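You operate a simulated robot arm through the tools that you are given. There is no shell and no other tool.

The job below is to be done with a simulated robot arm. You get a single attempt, and the scene is never put back.

JOB
Restart the line at speed 1 in HAND mode after the emergency stop.
Fine: set mode and speed first; pull the mushroom button out, then CLEAR and ENABLE.

The check looks at the end state, three seconds after you hand in, the way a careful person would. Anything else that was tipped, shoved, dropped, spilled or broken makes it a failure.

ROBOT AND FRAMES
A 7-joint arm with a three-finger gripper, fixed in place. Base frame: the origin is at the foot of the arm, x ahead of it, y to its left, z up; the work surface is at about z = 130. Lengths are in mm, angles in degrees, forces in N, time in s.
With the tool pointing down near the work surface it reaches from about 100 to 740 mm from the base axis. Its first joint turns from -166.0 to 166.0 degrees. Payload 2.69 kg.
The TCP is the grasp point between the finger pads, 29 mm short of the fingertips. In the tool frame z runs along the fingers and y along their closing line. Largest opening 120 mm; the body of the gripper starts 78 mm behind the TCP.
Orientation is told as [roll, pitch, yaw] about the base's x, y, z axes, in that order, counted from this pose: with the fingers straight down and closing along the base's y, the tool's x points along the base's -x, its y along +y and its z along -z.

CONTROLS
- The arm moves only by the tool drive_tool. Its argument "moves" is a list of rows, each an object of numbers (a shift or turn left out is 0, a gripper value left out holds the last): "tx", "ty", "tz": the shift along the base's x, y, z in m; "rx", "ry", "rz": the turn, a rotation vector about the base's x, y, z in degrees; "hand": the opening, from 0 (shut) to 1 (fully open). In form: [{"tx": .., "ty": .., "tz": .., "rx": .., "ry": .., "rz": .., "hand": ..}, ...]. A call has 1 to 20 rows; each row shifts and turns the commanded pose from where the row before left it. Rows are played at 5 a second. More than 50 mm and 8.6 degrees between two rows, or a gripper value outside its range, and nothing of the call is played. Where a pose cannot be reached the arm comes as near as it can. A force on the tool above 70 N (or 10 N above the force at the start of the call, whichever is more), or a blocked arm, ends the call early, and 0.2 s more pass. The fingers move at their own pace and stop on an object; they squeeze with about 34 N. The grip force told is the motor's: it shows also when the fingers shut on nothing. Time passes only in rows, and 0.2 s behind the last, so rows that do not move let the fingers close. It gives the time, the measured TCP pose, the force on the tool (base axes), the opening and the grip force at its end, in the units of the frame above (readings bear some noise), with the torque about the TCP (base axes, N m) and any sound that the robot's microphone picked up.
- Cameras (640 x 400 px; columns grow to the right, rows downward): "scene" is fixed at [399.4, -649.6, 1164.5]; the picture's right is [0.96, 0.29, 0.00], its down [0.27, -0.86, -0.44] and it looks along [-0.13, 0.42, -0.90] (base axes); focal length 231 px, centre (320, 200). "wrist" rides on the gripper at [63, 0, -104] in the tool frame; the picture's right is [0.00, 1.00, 0.00], its down [-0.83, 0.00, -0.56] and it looks along [-0.56, 0.00, 0.83] (tool axes); focal length 275 px, centre (320, 200). There is no depth. A picture from a camera that has moved, and an enlarged one, comes with that camera's place and axes in the base frame and with its lens.
- grab_frame(camera): a new picture of that camera. No time passes.
- lift_body(by): slides the trunk up (or, below 0, down) by that many mm; the arm rides with it, the base frame stays. It gives what a move gives, with no picture.
- zoom(camera, box): a new picture of the part [left, top, right, bottom] of that camera's present view, enlarged. No time passes.
- close_job(): hands the job in; it is judged then, once.

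Nothing tells you positions but the pictures and the camera data. Unless the task says otherwise, let go and move clear before handing in.

The tools are called after "Call:" as a command line: name --argument value ..., lists and objects as JSON in quotes. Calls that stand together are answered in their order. drive_tool: Moves the arm, as the interface text tells. Its arguments: {"type":"object","properties":{"moves":{"type":"array","items":{"type":"object","properties":{"tx":{"type":"number"},"ty":{"type":"number"},"tz":{"type":"number"},"rx":{"type":"number"},"ry":{"type":"number"},"rz":{"type":"number"},"hand":{"type":"number"}}}}},"required":["moves"]} The other tools are called the same way: lift_body (by) slides the trunk up or down; grab_frame (camera) takes a picture; zoom (camera, box) takes an enlarged picture of a part of a camera's view; close_job () hands the job in.

At the start:

```text
clock: 0.0
position: [256.6, -512.4, 811.6]
tcp_rot: [0.0, -0.1, -0.1]
force: [-0.3, -0.3, 0.1]
torque: [-0.01, 0.0, 0.0]
width: 120.0
gripper_force: 0.0
trunk travel left (down, up): [-500.0, 113.0]
```

scene: 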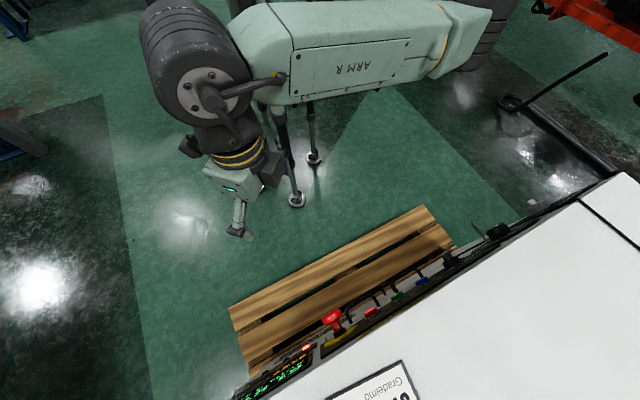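
wrist: 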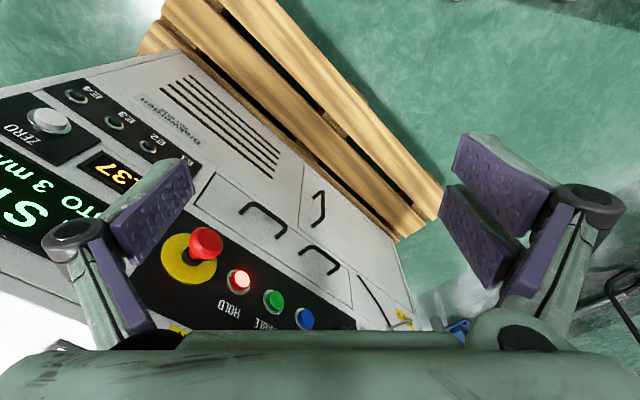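

I see the arm above a machine console with a control panel facing the arm: a red mushroom button, HOLD (red lit), green and blue buttons, and a display. I'll look more closely before moving anything.

Call:
zoom --camera "wrist" --box '[0, 60, 220, 200]'

Call:
zoom --camera "wrist" --box '[120, 200, 440, 400]'

Call:
zoom --camera "scene" --box '[220, 220, 540, 400]'

```text
2.86 times, centred on (110, 130) of wrist
camera zoom: at [195.2, -513.2, 916.9], right [0.0, 1.0, 0.0], down [0.83, 0.0, 0.56], along [0.56, 0.0, -0.83], focal length 786 px, centre (920, 400)
```

zoom: 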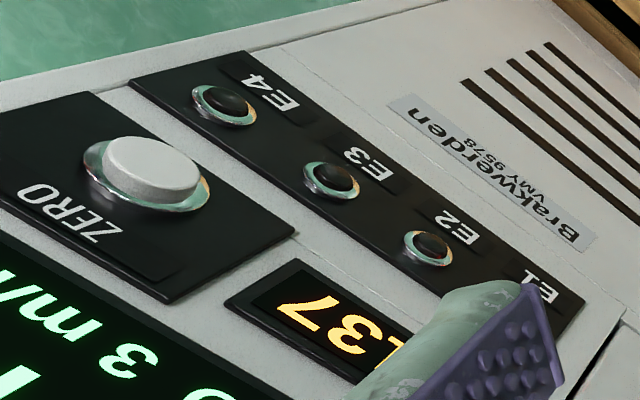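

```text
2.00 times, centred on (280, 300) of wrist
camera zoom: at [195.2, -513.2, 916.9], right [0.0, 1.0, 0.0], down [0.83, 0.0, 0.56], along [0.56, 0.0, -0.83], focal length 551 px, centre (400, 0)
```

zoom: 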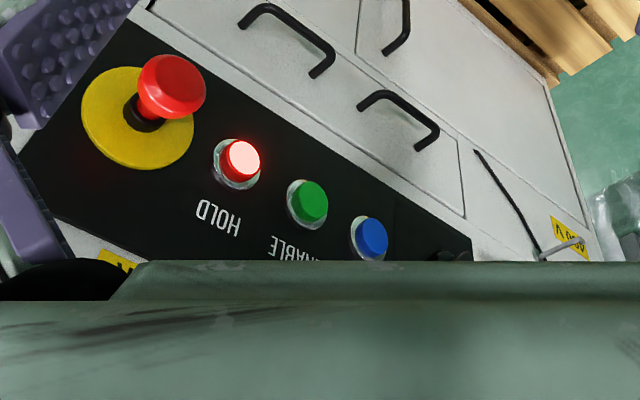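

```text
2.00 times, centred on (380, 310) of scene
camera zoom: at [399.4, -649.6, 1164.5], right [0.96, 0.29, 0.0], down [0.27, -0.86, -0.44], along [-0.13, 0.42, -0.9], focal length 463 px, centre (200, -20)
```

zoom: 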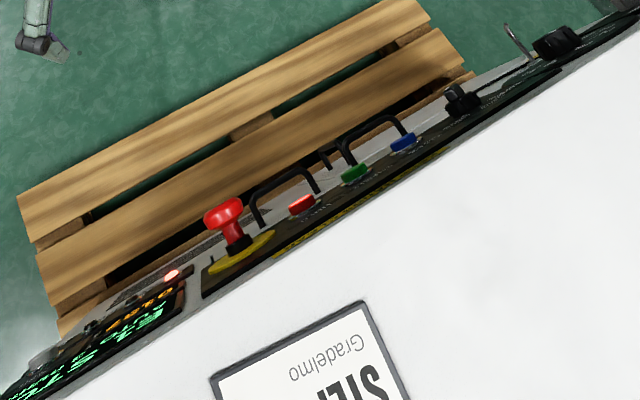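

The panel is a near-vertical face whose normal points to about (-0.7, 0.7, 0). I put the mushroom at about (424, -650, 671), HOLD at (493, -620, 671), the green button at (538, -578, 671), and the blue at (580, -536, 670). I'll turn the tool toward the panel from a distance, so the wrist camera can see all the controls.

Call:
drive_tool --moves '[{"rz": -7.5, "tx": 0.0177, "ty": 0.0177}, {"rz": -7.5, "tx": 0.0177, "ty": 0.0177}, {"rz": -7.5, "tx": 0.0177, "ty": 0.0177}, {"rz": -7.5, "tx": 0.0177, "ty": 0.0177}, {"rz": -7.5, "tx": 0.0177, "ty": 0.0177}, {"rz": -7.5, "tx": 0.0177, "ty": 0.0177}, {"rx": -5.66, "ry": -5.66}, {"rx": -5.66, "ry": -5.66}, {"rx": -5.66, "ry": -5.66}, {"rx": -5.66, "ry": -5.66}, {"rx": -5.66, "ry": -5.66}, {"rx": -5.66, "ry": -5.66}, {"rx": -5.66, "ry": -5.66}]'

Call:
grab_frame --camera "wrist"

Call:
grab_frame --camera "scene"

```text
clock: 2.8
position: [362.4, -411.1, 812.5]
tcp_rot: [0.2, -56.1, -45.0]
force: [0.8, 0.0, 0.1]
torque: [0.02, 0.01, 0.0]
width: 119.8
gripper_force: 0.1
out of reach, approached as far as the arm can: row 13
trunk travel left (down, up): [-500.0, 113.0]
```

```text
taken
camera wrist: at [278.1, -325.1, 818.8], right [0.7, 0.71, 0.0], down [0.0, 0.0, 1.0], along [0.71, -0.7, 0.0], focal length 275 px, centre (320, 200)
```

wrist: 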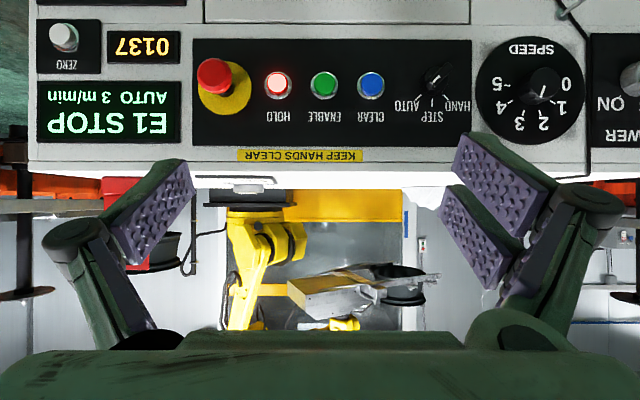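

```text
taken
```

scene: 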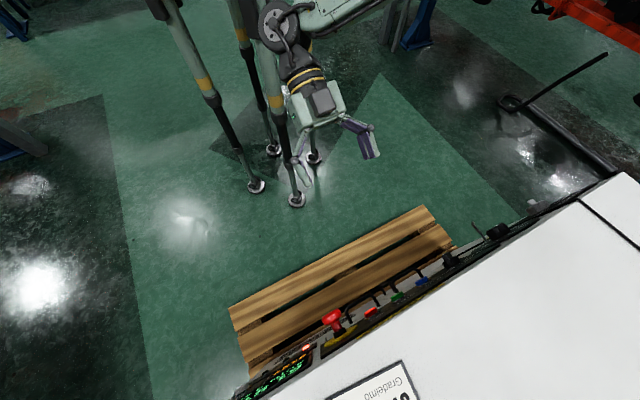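

I can now see the whole panel upside-down: the display reads E1 STOP / AUTO 3 m/min, then mushroom, HOLD, ENABLE, CLEAR, a mode selector (AUTO/STEP/HAND), a SPEED dial (0–5), and a power switch. I'll zoom in on the selectors to read their positions.

Call:
zoom --camera "wrist" --box '[380, 30, 600, 168]'

Call:
zoom --camera "wrist" --box '[180, 30, 400, 168]'

Call:
zoom --camera "wrist" --box '[500, 0, 640, 160]'

Call:
zoom --camera "wrist" --box '[0, 0, 220, 160]'

```text
2.90 times, centred on (490, 99) of wrist
camera zoom: at [278.1, -325.1, 818.8], right [0.7, 0.71, 0.0], down [0.0, 0.0, 1.0], along [0.71, -0.7, 0.0], focal length 798 px, centre (-173, 493)
```

zoom: 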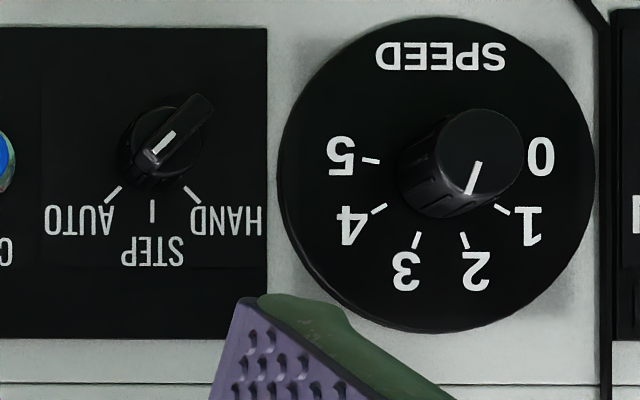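

```text
2.90 times, centred on (290, 99) of wrist
camera zoom: at [278.1, -325.1, 818.8], right [0.7, 0.71, 0.0], down [0.0, 0.0, 1.0], along [0.71, -0.7, 0.0], focal length 798 px, centre (407, 493)
```

zoom: 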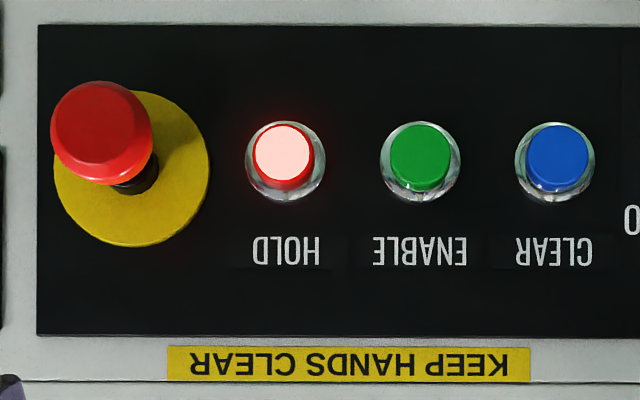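

```text
2.50 times, centred on (570, 80) of wrist
camera zoom: at [278.1, -325.1, 818.8], right [0.7, 0.71, 0.0], down [0.0, 0.0, 1.0], along [0.71, -0.7, 0.0], focal length 688 px, centre (-305, 500)
```

zoom: 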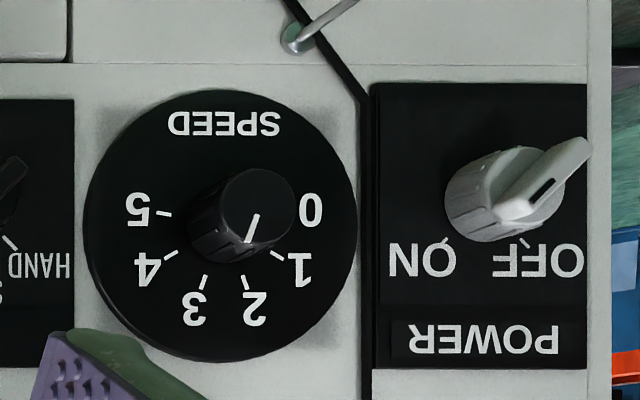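

```text
2.50 times, centred on (110, 80) of wrist
camera zoom: at [278.1, -325.1, 818.8], right [0.7, 0.71, 0.0], down [0.0, 0.0, 1.0], along [0.71, -0.7, 0.0], focal length 688 px, centre (845, 500)
```

zoom: 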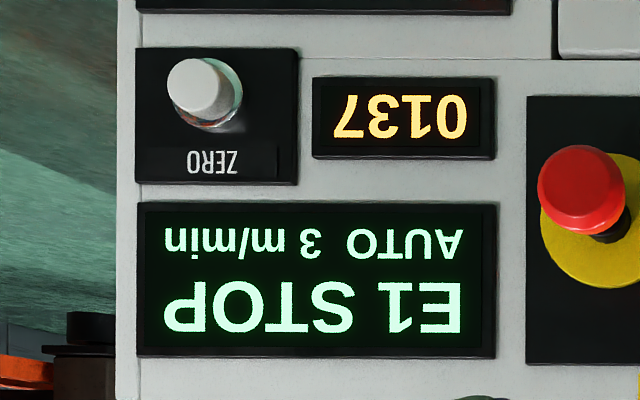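

The speed pointer is at 3 and the mode bar at AUTO, both matching the display. HAND needs about 90° counter-clockwise and speed 1 needs about 80° counter-clockwise, seen from the front. The last tilt was at the edge of reach, so I'll lower the trunk to panel height before levelling the tool.

Call:
lift_body --by -140

Call:
drive_tool --moves '[{"rx": -5.66, "ry": -5.66}, {"rx": -5.66, "ry": -5.66}, {"rx": -5.66, "ry": -5.66}, {"rx": -5.66, "ry": -5.66}, {"rx": -1.41, "ry": -1.41}]'

Call:
grab_frame --camera "wrist"

Call:
grab_frame --camera "scene"

```text
clock: 4.5
position: [364.2, -410.9, 672.2]
tcp_rot: [0.1, -56.0, -45.1]
force: [0.1, 0.3, -0.5]
torque: [0.01, -0.02, -0.01]
width: 119.9
gripper_force: 0.1
trunk travel left (down, up): [-360.0, 253.0]
```

```text
clock: 5.7
position: [376.4, -446.1, 669.5]
tcp_rot: [-8.7, -89.9, -36.4]
force: [-0.9, 0.1, 0.2]
torque: [0.0, 0.0, -0.03]
width: 119.8
gripper_force: 0.1
out of reach, approached as far as the arm can: row 1, 2, 4, 5
trunk travel left (down, up): [-360.0, 253.0]
```

```text
taken
camera wrist: at [303.3, -371.8, 607.8], right [0.71, 0.71, -0.01], down [-0.39, 0.39, 0.83], along [0.59, -0.59, 0.55], focal length 275 px, centre (320, 200)
```

wrist: 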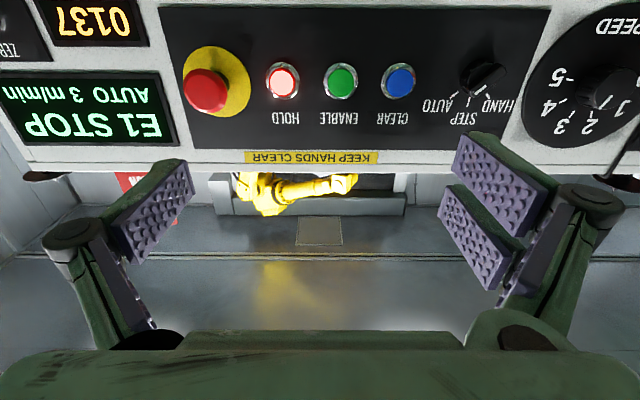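

```text
taken
```

scene: 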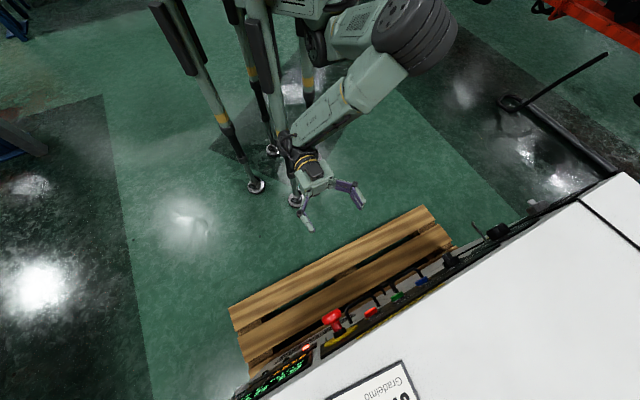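

The tool is level and facing the panel. Triangulating from two views, with depth p=(x−y)/√2 and lateral q=(x+y)/√2, the button tops are at p≈793, z≈662. Along q I get CLEAR ≈36, ENABLE ≈-27, mode knob ≈120, SPEED ≈255 and mushroom ≈-160. I'll move in front of the mode knob at a safe distance and check again.

Call:
drive_tool --moves '[{"tx": 0.03, "ty": 0.004, "hand": 0.5}, {"tx": 0.03, "ty": 0.004}, {"tx": 0.03, "ty": 0.004}, {"tx": 0.03, "ty": 0.004}, {"tx": 0.03, "ty": 0.004}, {"tx": 0.03, "ty": 0.004}]'

Call:
grab_frame --camera "wrist"

```text
clock: 7.1
position: [469.3, -457.0, 635.3]
tcp_rot: [3.0, -89.7, -47.0]
force: [0.4, 0.5, 0.7]
torque: [-0.01, -0.01, -0.02]
width: 59.9
gripper_force: 0.0
out of reach, approached as far as the arm can: row 3, 4, 5, 6
trunk travel left (down, up): [-360.0, 253.0]
```

```text
taken
camera wrist: at [395.4, -384.7, 573.6], right [0.69, 0.72, 0.0], down [-0.39, 0.39, 0.83], along [0.6, -0.58, 0.55], focal length 275 px, centre (320, 200)
```

wrist: 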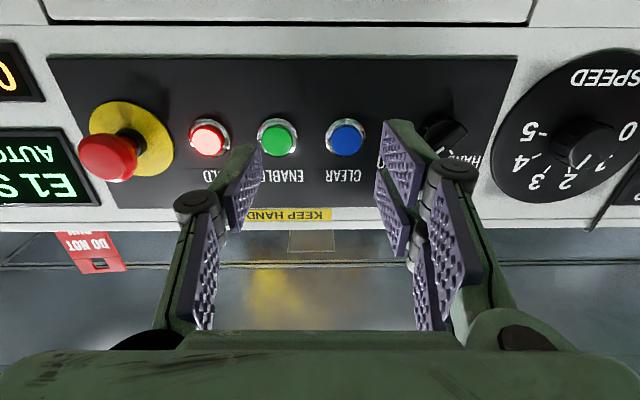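

Call:
grab_frame --camera "scene"

Call:
zoom --camera "scene" --box '[200, 0, 520, 260]'

```text
taken
```

scene: 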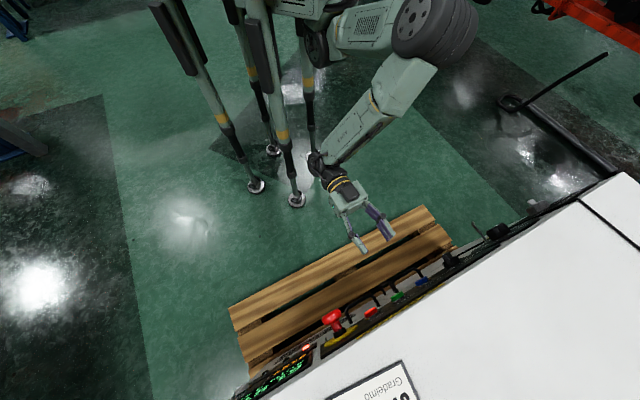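

```text
1.54 times, centred on (360, 130) of scene
camera zoom: at [399.4, -649.6, 1164.5], right [0.96, 0.29, 0.0], down [0.27, -0.86, -0.44], along [-0.13, 0.42, -0.9], focal length 356 px, centre (258, 308)
```

zoom: 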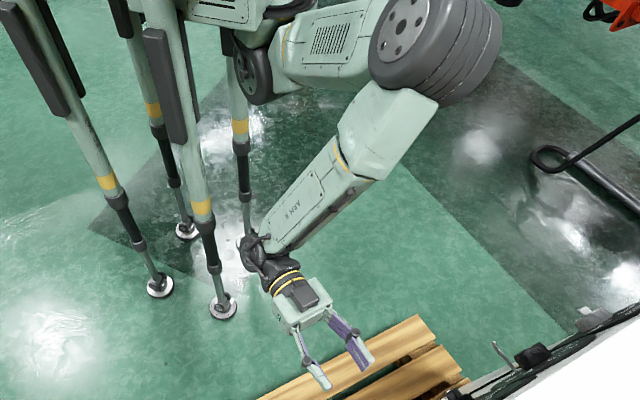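

The arm reports it's out of reach here, with the wrist folded against the forearm. I'll make a small null move to see whether the commanded pose stays out of reach.

Call:
drive_tool --moves '[{"tx": 0.0}]'

```text
clock: 7.5
position: [471.1, -457.4, 635.4]
tcp_rot: [1.9, -89.8, -46.0]
force: [-0.2, 0.0, 0.5]
torque: [0.01, 0.02, 0.01]
width: 59.9
gripper_force: 0.1
trunk travel left (down, up): [-360.0, 253.0]
```

Call:
drive_tool --moves '[{"tx": 0.014, "ty": -0.014}, {"tx": 0.014, "ty": -0.014}]'

Call:
drive_tool --moves '[{"tz": 0.015}, {"tz": 0.015}]'

```text
clock: 8.1
position: [484.1, -492.7, 637.9]
tcp_rot: [5.7, -89.8, -50.0]
force: [0.3, -0.2, 0.4]
torque: [-0.03, -0.01, -0.01]
width: 59.9
gripper_force: 0.1
out of reach, approached as far as the arm can: row 1, 2
trunk travel left (down, up): [-360.0, 253.0]
```

```text
clock: 8.7
position: [472.3, -498.9, 659.7]
tcp_rot: [2.9, -89.9, -47.3]
force: [-0.6, 0.1, -0.3]
torque: [0.03, 0.01, -0.01]
width: 59.8
gripper_force: 0.1
out of reach, approached as far as the arm can: row 1, 2
trunk travel left (down, up): [-360.0, 253.0]
```

The limit loosens when the TCP is lower relative to the shoulder. I'll raise the trunk and then bring the tool back down in base coordinates.

Call:
lift_body --by 200

Call:
drive_tool --moves '[{"tz": -0.04}, {"tz": -0.04}, {"tz": -0.04}, {"tz": -0.04}, {"tz": -0.03}]'

Call:
grab_frame --camera "scene"

```text
clock: 10.8
position: [472.1, -499.3, 858.9]
tcp_rot: [4.7, -90.0, -49.1]
force: [0.6, 0.0, -0.7]
torque: [-0.02, -0.04, -0.02]
width: 60.2
gripper_force: 0.0
trunk travel left (down, up): [-560.0, 53.0]
```

```text
clock: 12.0
position: [409.1, -530.6, 724.4]
tcp_rot: [1.5, -89.4, -45.3]
force: [0.1, 0.4, -0.7]
torque: [0.0, 0.02, -0.03]
width: 59.8
gripper_force: 0.1
out of reach, approached as far as the arm can: row 2, 3, 4, 5
trunk travel left (down, up): [-560.0, 53.0]
```

```text
taken
```

scene: 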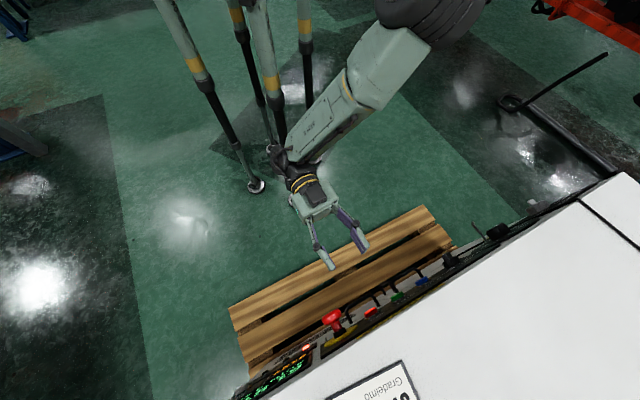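

Raising the trunk wasn't better. The wrist bend limit looks like the constraint, and it should ease as the tool moves further toward the panel. I'll try moving forward and left along the panel, still clear of everything.

Call:
drive_tool --moves '[{"tx": 0.02}, {"tx": 0.02}, {"tx": 0.014, "ty": -0.014}]'

Call:
drive_tool --moves '[{"tx": 0.02, "ty": 0.01}, {"tx": 0.02, "ty": 0.01}]'

```text
clock: 12.8
position: [437.0, -555.0, 748.0]
tcp_rot: [2.1, -89.5, -46.1]
force: [-0.3, -0.3, 0.3]
torque: [0.03, -0.02, -0.02]
width: 60.4
gripper_force: 0.0
out of reach, approached as far as the arm can: row 1, 2, 3
trunk travel left (down, up): [-560.0, 53.0]
```

```text
clock: 13.4
position: [453.9, -545.8, 768.3]
tcp_rot: [2.5, -89.5, -46.3]
force: [0.3, -0.1, -0.3]
torque: [0.0, 0.01, 0.01]
width: 60.0
gripper_force: 0.0
out of reach, approached as far as the arm can: row 1, 2
trunk travel left (down, up): [-560.0, 53.0]
```

Call:
grab_frame --camera "scene"

Call:
grab_frame --camera "wrist"

```text
taken
```

scene: 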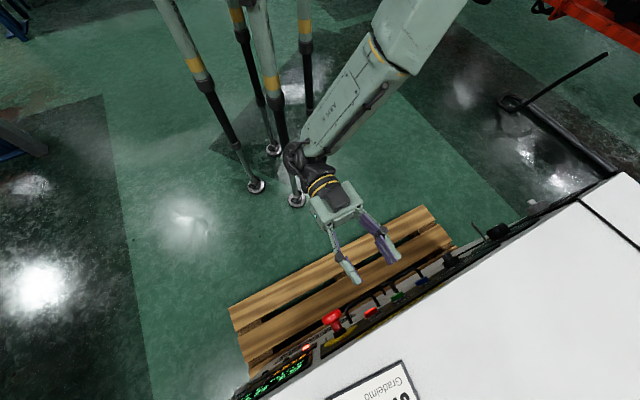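

```text
taken
camera wrist: at [379.1, -473.8, 707.2], right [0.69, 0.72, 0.0], down [-0.39, 0.38, 0.84], along [0.6, -0.58, 0.55], focal length 275 px, centre (320, 200)
```

wrist: 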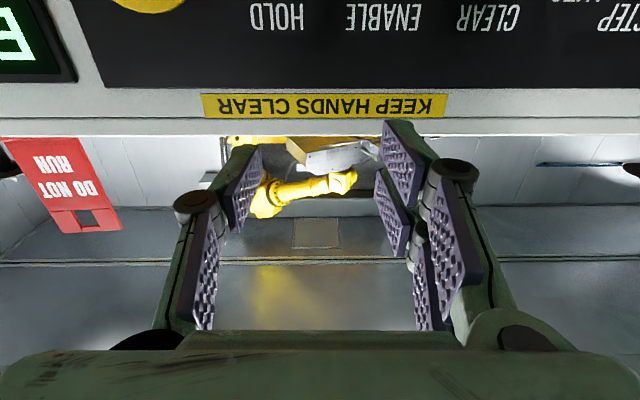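

Call:
drive_tool --moves '[{"rx": 5.3, "ry": -5.3}, {"rx": 5.3, "ry": -5.3}]'

Call:
drive_tool --moves '[{"rx": -5.3, "ry": 5.3}, {"rx": -5.3, "ry": 5.3}, {"rx": -5.3, "ry": 5.3}, {"rx": -5.3, "ry": 5.3}]'

```text
clock: 14.0
position: [451.8, -546.7, 770.3]
tcp_rot: [89.1, -74.8, -133.2]
force: [-0.7, -1.0, -0.1]
torque: [-0.03, -0.02, -0.02]
width: 60.3
gripper_force: 0.1
trunk travel left (down, up): [-560.0, 53.0]
```

```text
clock: 15.0
position: [452.5, -546.9, 769.9]
tcp_rot: [-87.9, -74.9, 43.9]
force: [-0.2, -0.3, 1.3]
torque: [-0.03, 0.04, 0.0]
width: 60.3
gripper_force: 0.1
trunk travel left (down, up): [-560.0, 53.0]
```

Call:
drive_tool --moves '[{"tx": -0.02, "ty": 0.02}, {"tx": -0.02, "ty": 0.02}, {"rz": -8}, {"rz": -8}, {"rz": -8}]'

Call:
drive_tool --moves '[{"tx": 0.025, "ty": 0.025}, {"tx": 0.025, "ty": 0.025}, {"tx": 0.025, "ty": 0.025}]'

Call:
grab_frame --camera "scene"

```text
clock: 16.2
position: [343.3, -524.3, 825.1]
tcp_rot: [-85.5, -75.0, 26.6]
force: [0.0, 0.7, -0.1]
torque: [0.01, 0.02, 0.03]
width: 60.3
gripper_force: 0.1
out of reach, approached as far as the arm can: row 3, 4, 5
trunk travel left (down, up): [-560.0, 53.0]
```

```text
clock: 17.0
position: [346.2, -460.3, 835.0]
tcp_rot: [-84.7, -75.0, 26.6]
force: [0.3, -0.2, 0.4]
torque: [0.0, 0.01, 0.01]
width: 60.0
gripper_force: 0.1
out of reach, approached as far as the arm can: row 1, 2, 3
trunk travel left (down, up): [-560.0, 53.0]
```

```text
taken
```

scene: 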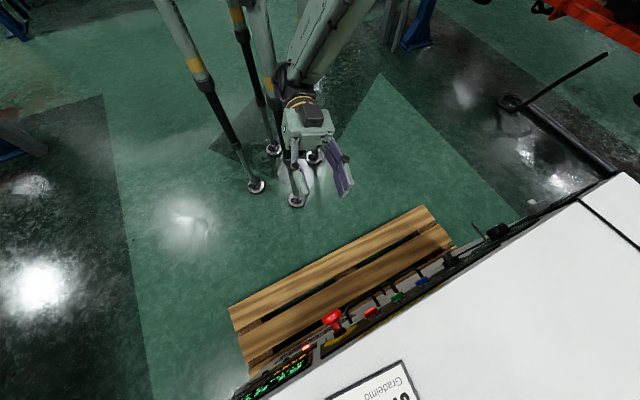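

Yawing away made it worse, so the limit looks like forearm roll: pitching the tool up used that joint to its end. I'll go back to a tool-down posture like the start and then flip the wrist bend the other way.

Call:
drive_tool --moves '[{"rx": 6.8, "ry": 4.2, "tx": -0.0082, "ty": -0.0047, "tz": 0.0034}, {"rx": 6.8, "ry": 4.2, "tx": -0.0082, "ty": -0.0047, "tz": 0.0034}, {"rx": 6.8, "ry": 4.2, "tx": -0.0082, "ty": -0.0047, "tz": 0.0034}, {"rx": 6.8, "ry": 4.2, "tx": -0.0082, "ty": -0.0047, "tz": 0.0034}, {"rx": 6.8, "ry": 4.2, "tx": -0.0082, "ty": -0.0047, "tz": 0.0034}, {"rx": 6.8, "ry": 4.2, "tx": -0.0082, "ty": -0.0047, "tz": 0.0034}, {"rx": 6.8, "ry": 4.2, "tx": -0.0082, "ty": -0.0047, "tz": 0.0034}, {"rx": 6.8, "ry": 4.2, "tx": -0.0082, "ty": -0.0047, "tz": 0.0034}, {"rx": 6.8, "ry": 4.2, "tx": -0.0082, "ty": -0.0047, "tz": 0.0034}, {"rx": 6.8, "ry": 4.2, "tx": -0.0082, "ty": -0.0047, "tz": 0.0034}, {"rx": 6.8, "ry": 4.2, "tx": -0.0082, "ty": -0.0047, "tz": 0.0034}]'

Call:
grab_frame --camera "scene"

```text
clock: 19.4
position: [255.1, -512.2, 872.1]
tcp_rot: [-0.8, -0.6, -43.4]
force: [-1.0, -0.3, 0.2]
torque: [0.02, 0.0, -0.01]
width: 59.9
gripper_force: 0.1
trunk travel left (down, up): [-560.0, 53.0]
```

```text
taken
```

scene: 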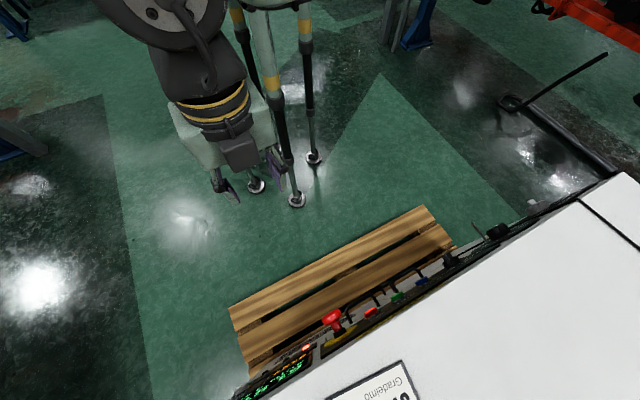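

Call:
lift_body --by -260

Call:
grab_frame --camera "scene"

```text
clock: 22.1
position: [254.5, -512.5, 613.3]
tcp_rot: [-1.1, -0.7, -43.4]
force: [-0.8, 0.5, 0.0]
torque: [0.03, -0.02, -0.03]
width: 60.2
gripper_force: 0.0
trunk travel left (down, up): [-300.0, 313.0]
```

```text
taken
```

scene: 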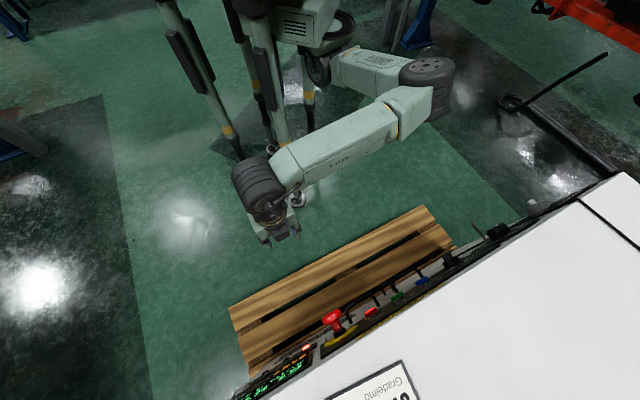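

Now I can see the arm: forearm horizontal pointing to azimuth about −126°, tool straight down, wrist centre about 240 mm above the TCP. I'll swing the tool through alignment with the forearm, about a fixed wrist, to test whether the wrist can bend the opposite way.

Call:
drive_tool --moves '[{"rx": -6.44, "ry": 4.75, "tx": -0.0198, "ty": -0.0269, "tz": 0.0023}, {"rx": -6.44, "ry": 4.75, "tx": -0.0194, "ty": -0.0263, "tz": 0.007}, {"rx": -6.44, "ry": 4.75, "tx": -0.0187, "ty": -0.0254, "tz": 0.0115}, {"rx": -6.44, "ry": 4.75, "tx": -0.0176, "ty": -0.0238, "tz": 0.0157}, {"rx": -6.44, "ry": 4.75, "tx": -0.0161, "ty": -0.0218, "tz": 0.0197}, {"rx": -6.44, "ry": 4.75, "tx": -0.0143, "ty": -0.0194, "tz": 0.0233}, {"rx": -6.44, "ry": 4.75, "tx": -0.0122, "ty": -0.0166, "tz": 0.0264}, {"rx": -6.44, "ry": 4.75, "tx": -0.01, "ty": -0.0135, "tz": 0.029}, {"rx": -6.44, "ry": 4.75, "tx": -0.0075, "ty": -0.0101, "tz": 0.0311}, {"rx": -6.44, "ry": 4.75, "tx": -0.0048, "ty": -0.0065, "tz": 0.0325}, {"rx": -6.44, "ry": 4.75, "tx": -0.0021, "ty": -0.0028, "tz": 0.0333}]'

Call:
grab_frame --camera "scene"

```text
clock: 24.5
position: [115.1, -707.4, 843.0]
tcp_rot: [-89.2, -7.0, -36.0]
force: [-0.2, -0.7, 0.6]
torque: [-0.02, 0.01, -0.01]
width: 60.3
gripper_force: 0.0
trunk travel left (down, up): [-300.0, 313.0]
```

```text
taken
```

scene: 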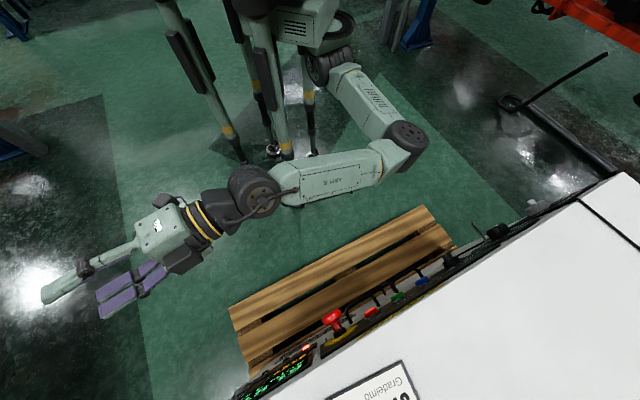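

The wrist reached near-alignment without hitting a limit. I'll continue past alignment so the bend goes to the other sign.

Call:
drive_tool --moves '[{"rx": -6.44, "ry": 4.75, "tx": 0.0007, "ty": 0.001, "tz": 0.0335}, {"rx": -6.44, "ry": 4.75, "tx": 0.0034, "ty": 0.0047, "tz": 0.033}, {"rx": -6.44, "ry": 4.75, "tx": 0.0061, "ty": 0.0083, "tz": 0.0318}, {"rx": -6.44, "ry": 4.75, "tx": 0.0087, "ty": 0.0118, "tz": 0.0301}, {"rx": -6.44, "ry": 4.75, "tx": 0.0111, "ty": 0.0151, "tz": 0.0278}, {"rx": -6.44, "ry": 4.75, "tx": 0.0133, "ty": 0.018, "tz": 0.0249}]'

Call:
grab_frame --camera "scene"

```text
clock: 25.9
position: [157.1, -647.5, 1025.6]
tcp_rot: [-137.4, -4.2, -30.8]
force: [-0.3, -0.9, -0.2]
torque: [-0.01, 0.0, -0.01]
width: 60.0
gripper_force: 0.0
trunk travel left (down, up): [-300.0, 313.0]
```

```text
taken
```

scene: 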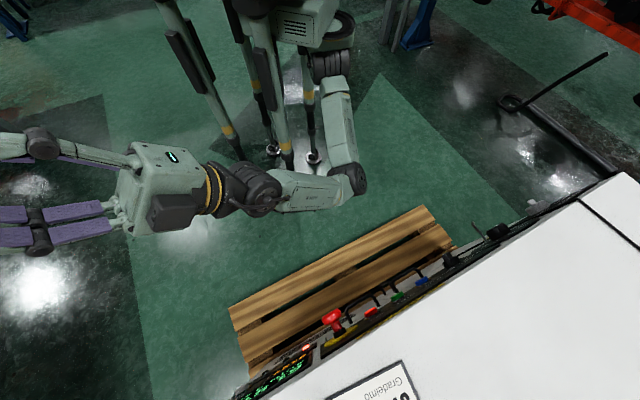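

Call:
zoom --camera "scene" --box '[180, 0, 420, 240]'

```text
1.67 times, centred on (300, 120) of scene
camera zoom: at [399.4, -649.6, 1164.5], right [0.96, 0.29, 0.0], down [0.27, -0.86, -0.44], along [-0.13, 0.42, -0.9], focal length 386 px, centre (353, 333)
```

zoom: 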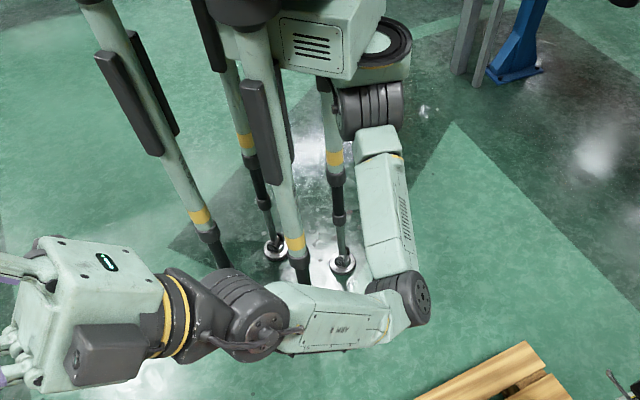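

The elbow has swung underneath, and that suits this job: with the trunk high, the upper arm hangs down, the forearm is level, and the tool stays nearly in line with it. I'll raise the trunk fully and then lower the hand, keeping the elbow below.

Call:
lift_body --by 310

Call:
drive_tool --moves '[{"rx": 2.31, "ry": -1.71, "tx": -0.0024, "ty": -0.0039, "tz": -0.0399}, {"rx": 2.31, "ry": -1.71, "tx": -0.0024, "ty": -0.0039, "tz": -0.0399}, {"rx": 2.31, "ry": -1.71, "tx": -0.0024, "ty": -0.0039, "tz": -0.0399}, {"rx": 2.31, "ry": -1.71, "tx": -0.0024, "ty": -0.0039, "tz": -0.0399}, {"rx": 2.31, "ry": -1.71, "tx": -0.0024, "ty": -0.0039, "tz": -0.0399}, {"rx": 2.31, "ry": -1.71, "tx": -0.0024, "ty": -0.0039, "tz": -0.0399}, {"rx": 2.31, "ry": -1.71, "tx": -0.0024, "ty": -0.0039, "tz": -0.0399}, {"rx": 2.31, "ry": -1.71, "tx": -0.0024, "ty": -0.0039, "tz": -0.0399}]'

Call:
grab_frame --camera "scene"

```text
clock: 29.0
position: [156.8, -647.7, 1334.4]
tcp_rot: [-137.2, -4.3, -30.8]
force: [0.0, 0.2, -0.3]
torque: [0.05, 0.03, 0.02]
width: 60.1
gripper_force: 0.1
trunk travel left (down, up): [-610.0, 3.0]
```

```text
clock: 30.8
position: [136.7, -678.3, 1016.3]
tcp_rot: [-114.3, -6.2, -33.0]
force: [0.3, 1.0, 0.3]
torque: [-0.01, 0.01, 0.0]
width: 60.1
gripper_force: 0.0
trunk travel left (down, up): [-610.0, 3.0]
```

```text
taken
```

scene: 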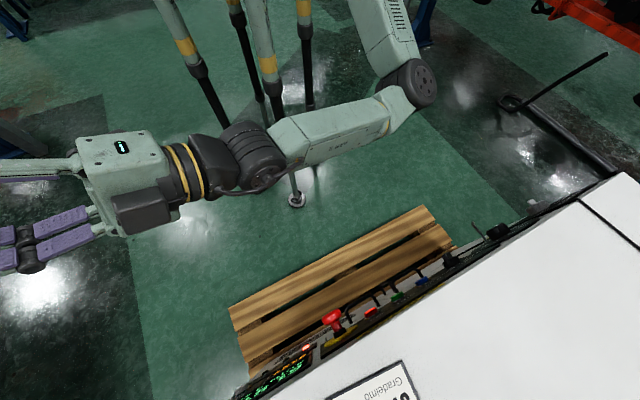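

Call:
drive_tool --moves '[{"rx": 2.76, "ry": -0.79, "rz": 4.75, "tx": 0.0164, "ty": 0.0023, "tz": -0.0395}, {"rx": 2.76, "ry": -0.79, "rz": 4.75, "tx": 0.0164, "ty": 0.0023, "tz": -0.0395}, {"rx": 2.76, "ry": -0.79, "rz": 4.75, "tx": 0.0164, "ty": 0.0023, "tz": -0.0395}, {"rx": 2.76, "ry": -0.79, "rz": 4.75, "tx": 0.0164, "ty": 0.0023, "tz": -0.0395}]'

Call:
grab_frame --camera "scene"

```text
clock: 31.8
position: [204.1, -671.0, 856.1]
tcp_rot: [-102.8, -4.7, -15.1]
force: [-0.9, 1.4, -1.0]
torque: [-0.01, 0.0, 0.0]
width: 60.0
gripper_force: 0.1
trunk travel left (down, up): [-610.0, 3.0]
```

```text
taken
```

scene: 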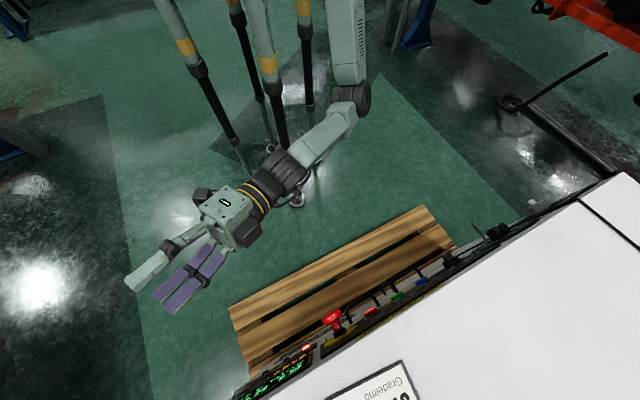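

That worked: the elbow is dropping below and the forearm and tool stay in line. I'll continue down and then turn left toward the panel.

Call:
drive_tool --moves '[{"rx": 2.76, "ry": -0.79, "rz": 4.75, "tx": 0.0164, "ty": 0.0023, "tz": -0.0395}, {"rx": 2.76, "ry": -0.79, "rz": 4.75, "tx": 0.0164, "ty": 0.0023, "tz": -0.0395}, {"rx": 2.76, "ry": -0.79, "rz": 4.75, "tx": 0.0164, "ty": 0.0023, "tz": -0.0395}, {"rx": 2.76, "ry": -0.79, "rz": 4.75, "tx": 0.0164, "ty": 0.0023, "tz": -0.0395}]'

Call:
grab_frame --camera "scene"

Call:
grab_frame --camera "wrist"

```text
clock: 33.0
position: [312.1, -658.2, 702.4]
tcp_rot: [-91.7, -6.7, 6.6]
force: [-0.6, -0.6, -0.7]
torque: [-0.02, 0.01, 0.02]
width: 60.1
gripper_force: 0.1
trunk travel left (down, up): [-610.0, 3.0]
stopped in row 4: the arm was blocked; the commanded pose is now the measured one
```

```text
taken
```

scene: 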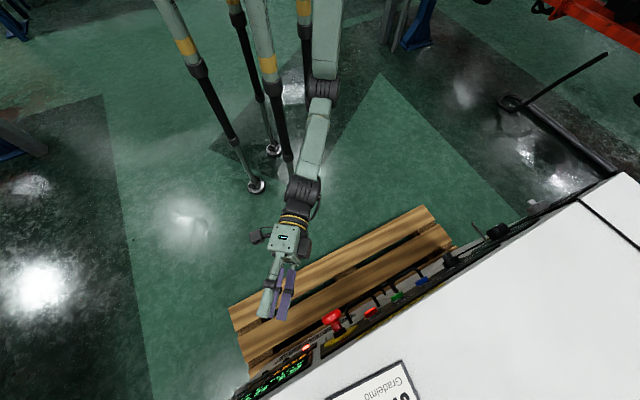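

```text
taken
camera wrist: at [239.5, -562.2, 692.6], right [0.12, -0.02, -0.99], down [0.76, 0.65, 0.08], along [0.64, -0.76, 0.09], focal length 275 px, centre (320, 200)
```

wrist: 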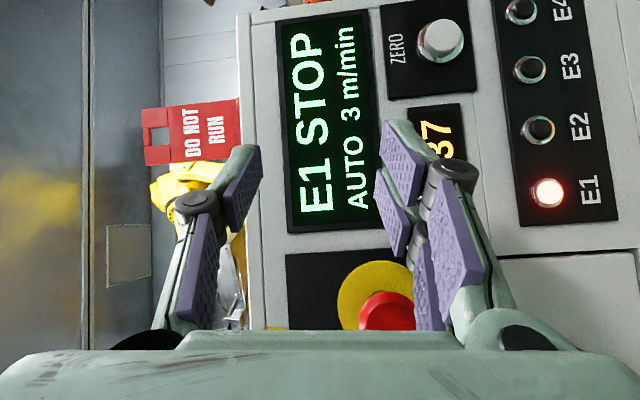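

The arm reported a block, but I measure no force at the tool. The hand is in front of the display and the E1 lamp is lit. I'll check that it's steady, then move left along the panel while turning toward −45°.

Call:
drive_tool --moves '[{"tx": 0.0}, {"rz": 5, "tx": 0.015, "ty": 0.03}, {"rz": 5, "tx": 0.015, "ty": 0.03}]'

Call:
grab_frame --camera "scene"

```text
clock: 34.0
position: [389.7, -632.3, 745.5]
tcp_rot: [-94.9, -7.1, 20.9]
force: [0.3, 0.5, -0.3]
torque: [0.04, 0.03, 0.0]
width: 60.0
gripper_force: 0.0
out of reach, approached as far as the arm can: row 2, 3
trunk travel left (down, up): [-610.0, 3.0]
stopped in row 3: the arm was blocked; the commanded pose is now the measured one
```

```text
taken
```

scene: 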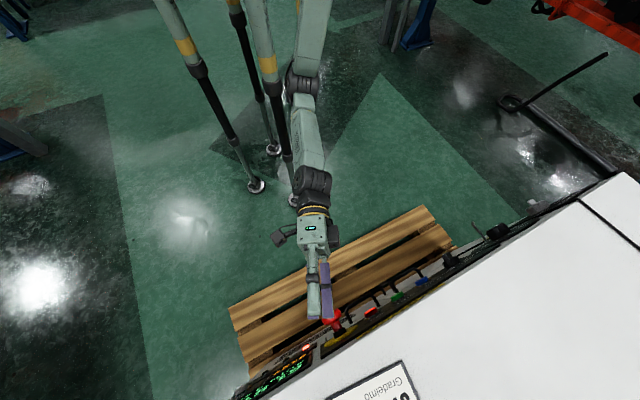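

The elbow is swinging close to the robot's own leg, which is probably the block. I'll move the hand away from the panel and to the left without more yaw, so the elbow comes clear.

Call:
drive_tool --moves '[{"tx": 0.012, "ty": 0.028, "tz": 0.0}, {"tx": 0.012, "ty": 0.028, "tz": 0.0}]'

Call:
grab_frame --camera "scene"

```text
clock: 34.8
position: [452.0, -563.9, 747.8]
tcp_rot: [-95.1, -14.4, 20.9]
force: [-0.6, -0.3, 1.1]
torque: [0.05, 0.03, -0.01]
width: 60.1
gripper_force: 0.1
trunk travel left (down, up): [-610.0, 3.0]
stopped in row 2: the arm was blocked; the commanded pose is now the measured one
```

```text
taken
```

scene: 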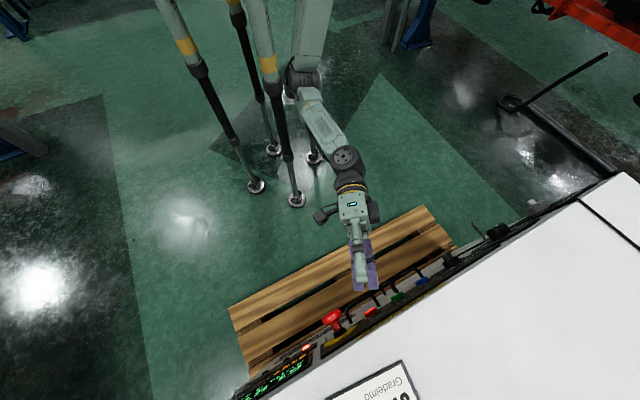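

Call:
zoom --camera "scene" --box '[220, 0, 420, 125]'

```text
3.20 times, centred on (320, 62) of scene
camera zoom: at [399.4, -649.6, 1164.5], right [0.96, 0.29, 0.0], down [0.27, -0.86, -0.44], along [-0.13, 0.42, -0.9], focal length 740 px, centre (320, 640)
```

zoom: 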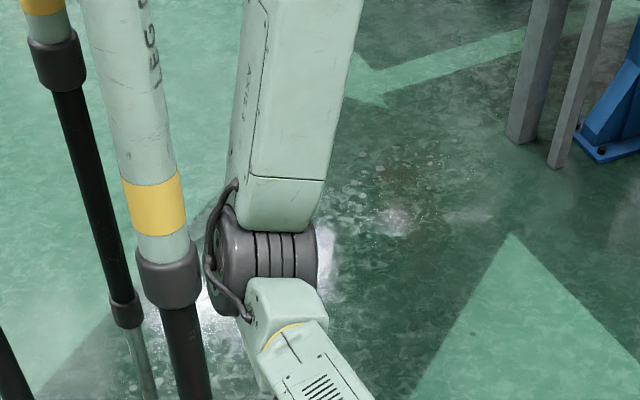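

Call:
drive_tool --moves '[{"tx": 0.0}, {"tx": 0.0}]'

Call:
grab_frame --camera "scene"

Call:
grab_frame --camera "wrist"

```text
clock: 35.4
position: [451.8, -563.5, 746.8]
tcp_rot: [-95.2, -14.1, 21.0]
force: [0.4, -0.8, 1.1]
torque: [-0.02, 0.01, -0.01]
width: 59.8
gripper_force: 0.1
trunk travel left (down, up): [-610.0, 3.0]
```

```text
taken
```

scene: 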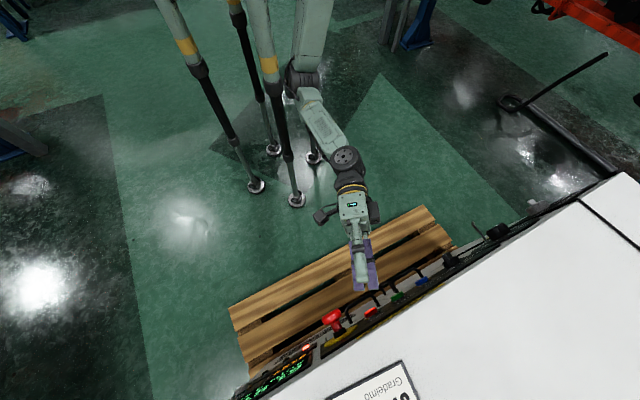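

```text
taken
camera wrist: at [360.5, -488.7, 723.0], right [0.26, 0.0, -0.97], down [0.57, 0.81, 0.15], along [0.78, -0.59, 0.21], focal length 275 px, centre (320, 200)
```

wrist: 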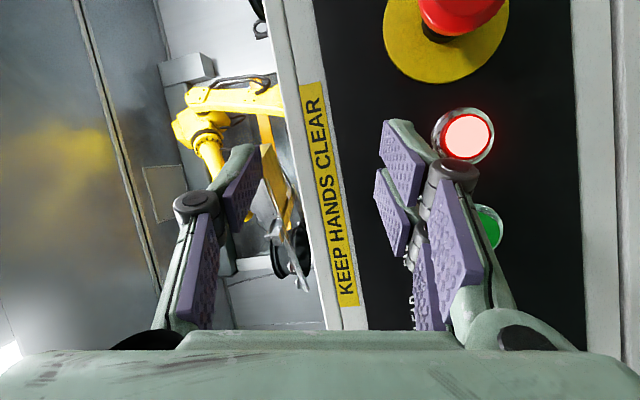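

Call:
drive_tool --moves '[{"rz": 6, "tx": 0.012, "ty": 0.023, "tz": -0.005}, {"rz": 6, "tx": 0.012, "ty": 0.023, "tz": -0.005}]'

Call:
drive_tool --moves '[{"rz": 6, "tx": 0.014, "ty": 0.022, "tz": -0.005}, {"rz": 6, "tx": 0.014, "ty": 0.022, "tz": -0.005}]'

Call:
grab_frame --camera "scene"

```text
clock: 36.2
position: [516.3, -519.5, 760.3]
tcp_rot: [-97.4, -21.7, 33.7]
force: [-0.8, 0.0, 0.2]
torque: [0.05, -0.02, 0.0]
width: 59.9
gripper_force: 0.0
out of reach, approached as far as the arm can: row 1, 2
trunk travel left (down, up): [-610.0, 3.0]
stopped in row 2: the arm was blocked; the commanded pose is now the measured one
```

```text
clock: 37.0
position: [572.8, -467.4, 775.5]
tcp_rot: [-100.9, -27.4, 47.1]
force: [-0.6, 0.7, 0.9]
torque: [0.03, 0.06, 0.01]
width: 59.9
gripper_force: 0.2
trunk travel left (down, up): [-610.0, 3.0]
stopped in row 2: the arm was blocked; the commanded pose is now the measured one
```

```text
taken
```

scene: 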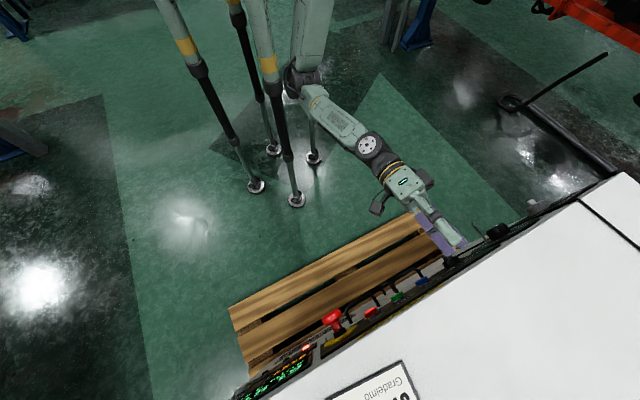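

The elbow seems to be against the robot's body when the tool sits this far back, so positions closer to the panel and further left should be better. I'll close the fingers, level the tool, and move toward the mode knob, keeping above the controls for now.

Call:
drive_tool --moves '[{"rx": 2.27, "ry": 2.27, "rz": 0.98, "tx": 0.0132, "ty": 0.0132, "tz": -0.018, "hand": 0.0}, {"rx": 2.27, "ry": 2.27, "rz": 0.98, "tx": 0.0132, "ty": 0.0132, "tz": -0.018}, {"rx": 2.27, "ry": 2.27, "rz": 0.98, "tx": 0.0132, "ty": 0.0132, "tz": -0.018}, {"tx": 0.0}]'

Call:
grab_frame --camera "scene"

Call:
grab_frame --camera "wrist"

```text
clock: 38.0
position: [631.3, -420.2, 726.0]
tcp_rot: [-90.8, -29.2, 45.6]
force: [-0.4, -0.3, 0.0]
torque: [0.0, 0.0, 0.01]
width: 0.1
gripper_force: 13.8
trunk travel left (down, up): [-610.0, 3.0]
```

```text
taken
```

scene: 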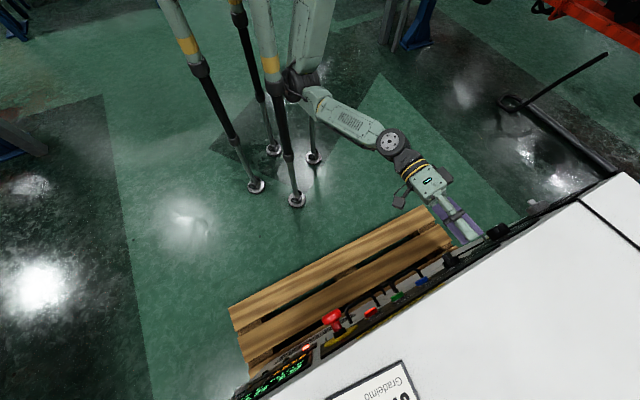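

```text
taken
camera wrist: at [518.2, -386.3, 694.5], right [0.35, 0.34, -0.88], down [0.11, 0.91, 0.4], along [0.93, -0.24, 0.28], focal length 275 px, centre (320, 200)
```

wrist: 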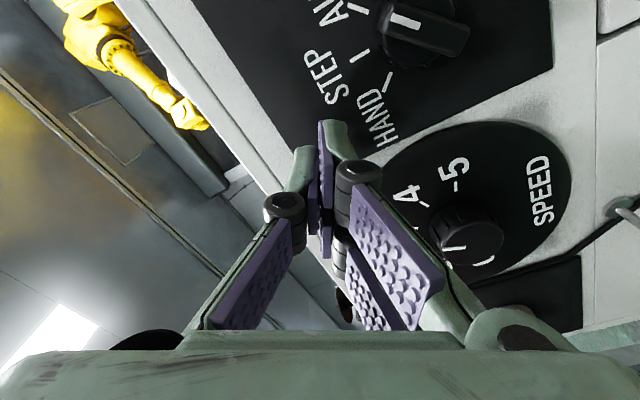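

The arm is now well placed: no blocking, and the tool level and facing the panel at p≈743, q≈149. Next I'll roll the tool about its axis at this safe spot, so the finger closing line lies across the mode knob's bar.

Call:
drive_tool --moves '[{"rx": 5.38, "ry": -5.36}, {"rx": 5.38, "ry": -5.36}, {"rx": 5.38, "ry": -5.36}, {"rx": 5.38, "ry": -5.36}, {"rx": 5.38, "ry": -5.36}, {"rx": 5.38, "ry": -5.36}, {"rx": 5.38, "ry": -5.36}]'

Call:
drive_tool --moves '[{"rx": 5.38, "ry": -5.36}, {"rx": 5.38, "ry": -5.36}, {"rx": 5.38, "ry": -5.36}, {"rx": 5.38, "ry": -5.36}, {"rx": 5.38, "ry": -5.36}, {"rx": 5.38, "ry": -5.36}, {"rx": 5.38, "ry": -5.36}]'

Call:
grab_frame --camera "scene"

Call:
grab_frame --camera "wrist"

```text
clock: 39.6
position: [620.8, -443.6, 730.6]
tcp_rot: [-90.2, -54.9, 45.3]
force: [-0.9, 0.3, 0.0]
torque: [-0.01, -0.02, 0.0]
width: 0.0
gripper_force: 29.2
out of reach, approached as far as the arm can: row 3, 4, 5, 6, 7
trunk travel left (down, up): [-610.0, 3.0]
```

```text
clock: 41.2
position: [620.2, -443.0, 730.8]
tcp_rot: [-90.2, -55.0, 45.4]
force: [0.7, 0.0, 0.2]
torque: [0.02, 0.01, -0.01]
width: 0.1
gripper_force: 28.3
out of reach, approached as far as the arm can: row 1, 2, 3, 4, 5, 6, 7
trunk travel left (down, up): [-610.0, 3.0]
```

```text
taken
```

scene: 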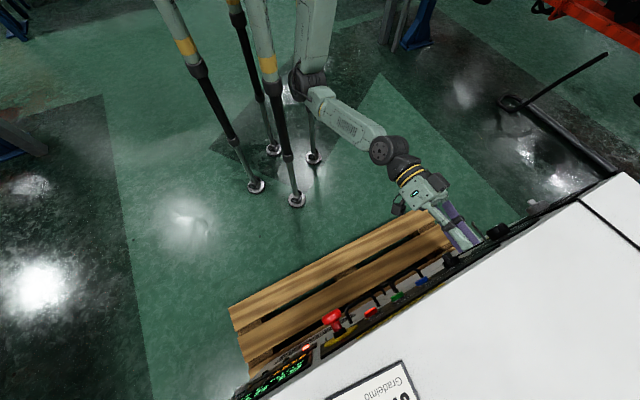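

```text
taken
camera wrist: at [521.4, -395.5, 680.0], right [0.58, 0.58, -0.58], down [-0.06, 0.73, 0.68], along [0.82, -0.36, 0.46], focal length 275 px, centre (320, 200)
```

wrist: 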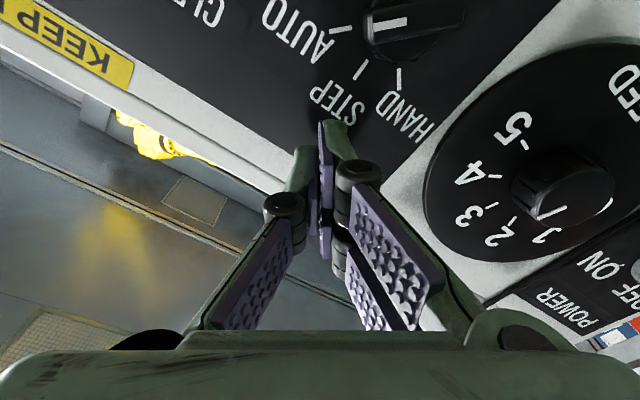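

Rolling that way hits a joint limit at about +26°. I'll go the other way: a closing line at −135° is equivalent to +45°, and it leaves room for the later −90° turn.

Call:
drive_tool --moves '[{"rx": -5.4, "ry": 5.4, "tx": 0.003, "ty": 0.007, "tz": 0.0}, {"rx": -5.4, "ry": 5.4, "tx": 0.003, "ty": 0.008}, {"rx": -5.4, "ry": 5.4, "tx": 0.003, "ty": 0.008}, {"rx": -5.4, "ry": 5.4}, {"rx": -5.4, "ry": 5.4}, {"rx": -5.4, "ry": 5.4}, {"rx": -5.4, "ry": 5.4}]'

Call:
drive_tool --moves '[{"rx": -5.4, "ry": 5.4}, {"rx": -5.4, "ry": 5.4}, {"rx": -5.4, "ry": 5.4}, {"rx": -5.4, "ry": 5.4}, {"rx": -5.4, "ry": 5.4}, {"rx": -5.4, "ry": 5.4}]'

Call:
grab_frame --camera "scene"

Call:
grab_frame --camera "wrist"

```text
clock: 43.0
position: [650.5, -403.5, 736.6]
tcp_rot: [-90.5, -5.7, 45.6]
force: [0.5, 0.8, 0.5]
torque: [0.0, 0.01, -0.02]
width: 0.1
gripper_force: 28.8
trunk travel left (down, up): [-610.0, 3.0]
stopped in row 7: the arm was blocked; the commanded pose is now the measured one
```

```text
clock: 44.6
position: [668.6, -383.4, 735.8]
tcp_rot: [-89.8, 36.1, 46.3]
force: [-0.7, 0.1, 1.1]
torque: [0.0, -0.02, 0.01]
width: 0.3
gripper_force: 28.7
trunk travel left (down, up): [-610.0, 3.0]
stopped in row 6: the arm was blocked; the commanded pose is now the measured one
```

```text
taken
```

scene: 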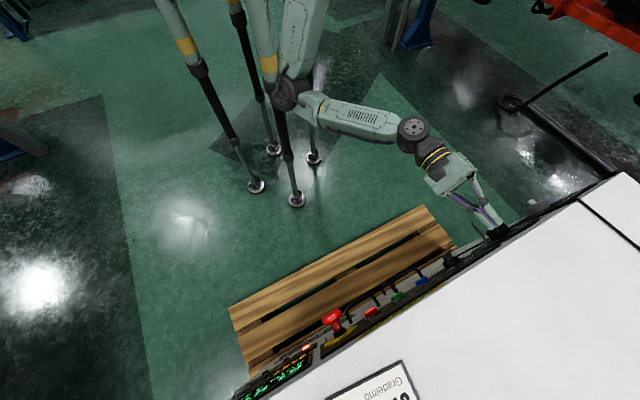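

```text
taken
camera wrist: at [559.3, -348.3, 774.1], right [-0.41, -0.43, -0.81], down [0.06, 0.87, -0.49], along [0.91, -0.25, -0.33], focal length 275 px, centre (320, 200)
```

wrist: 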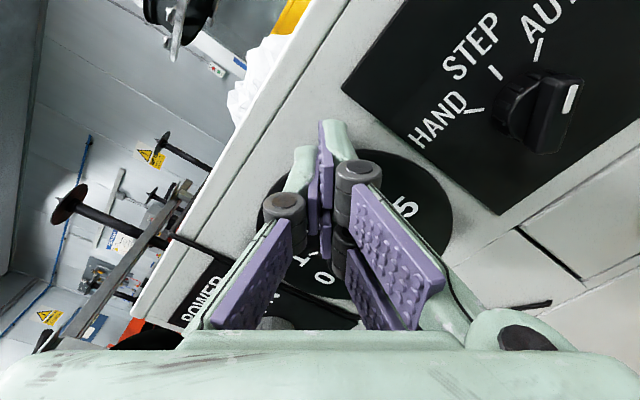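

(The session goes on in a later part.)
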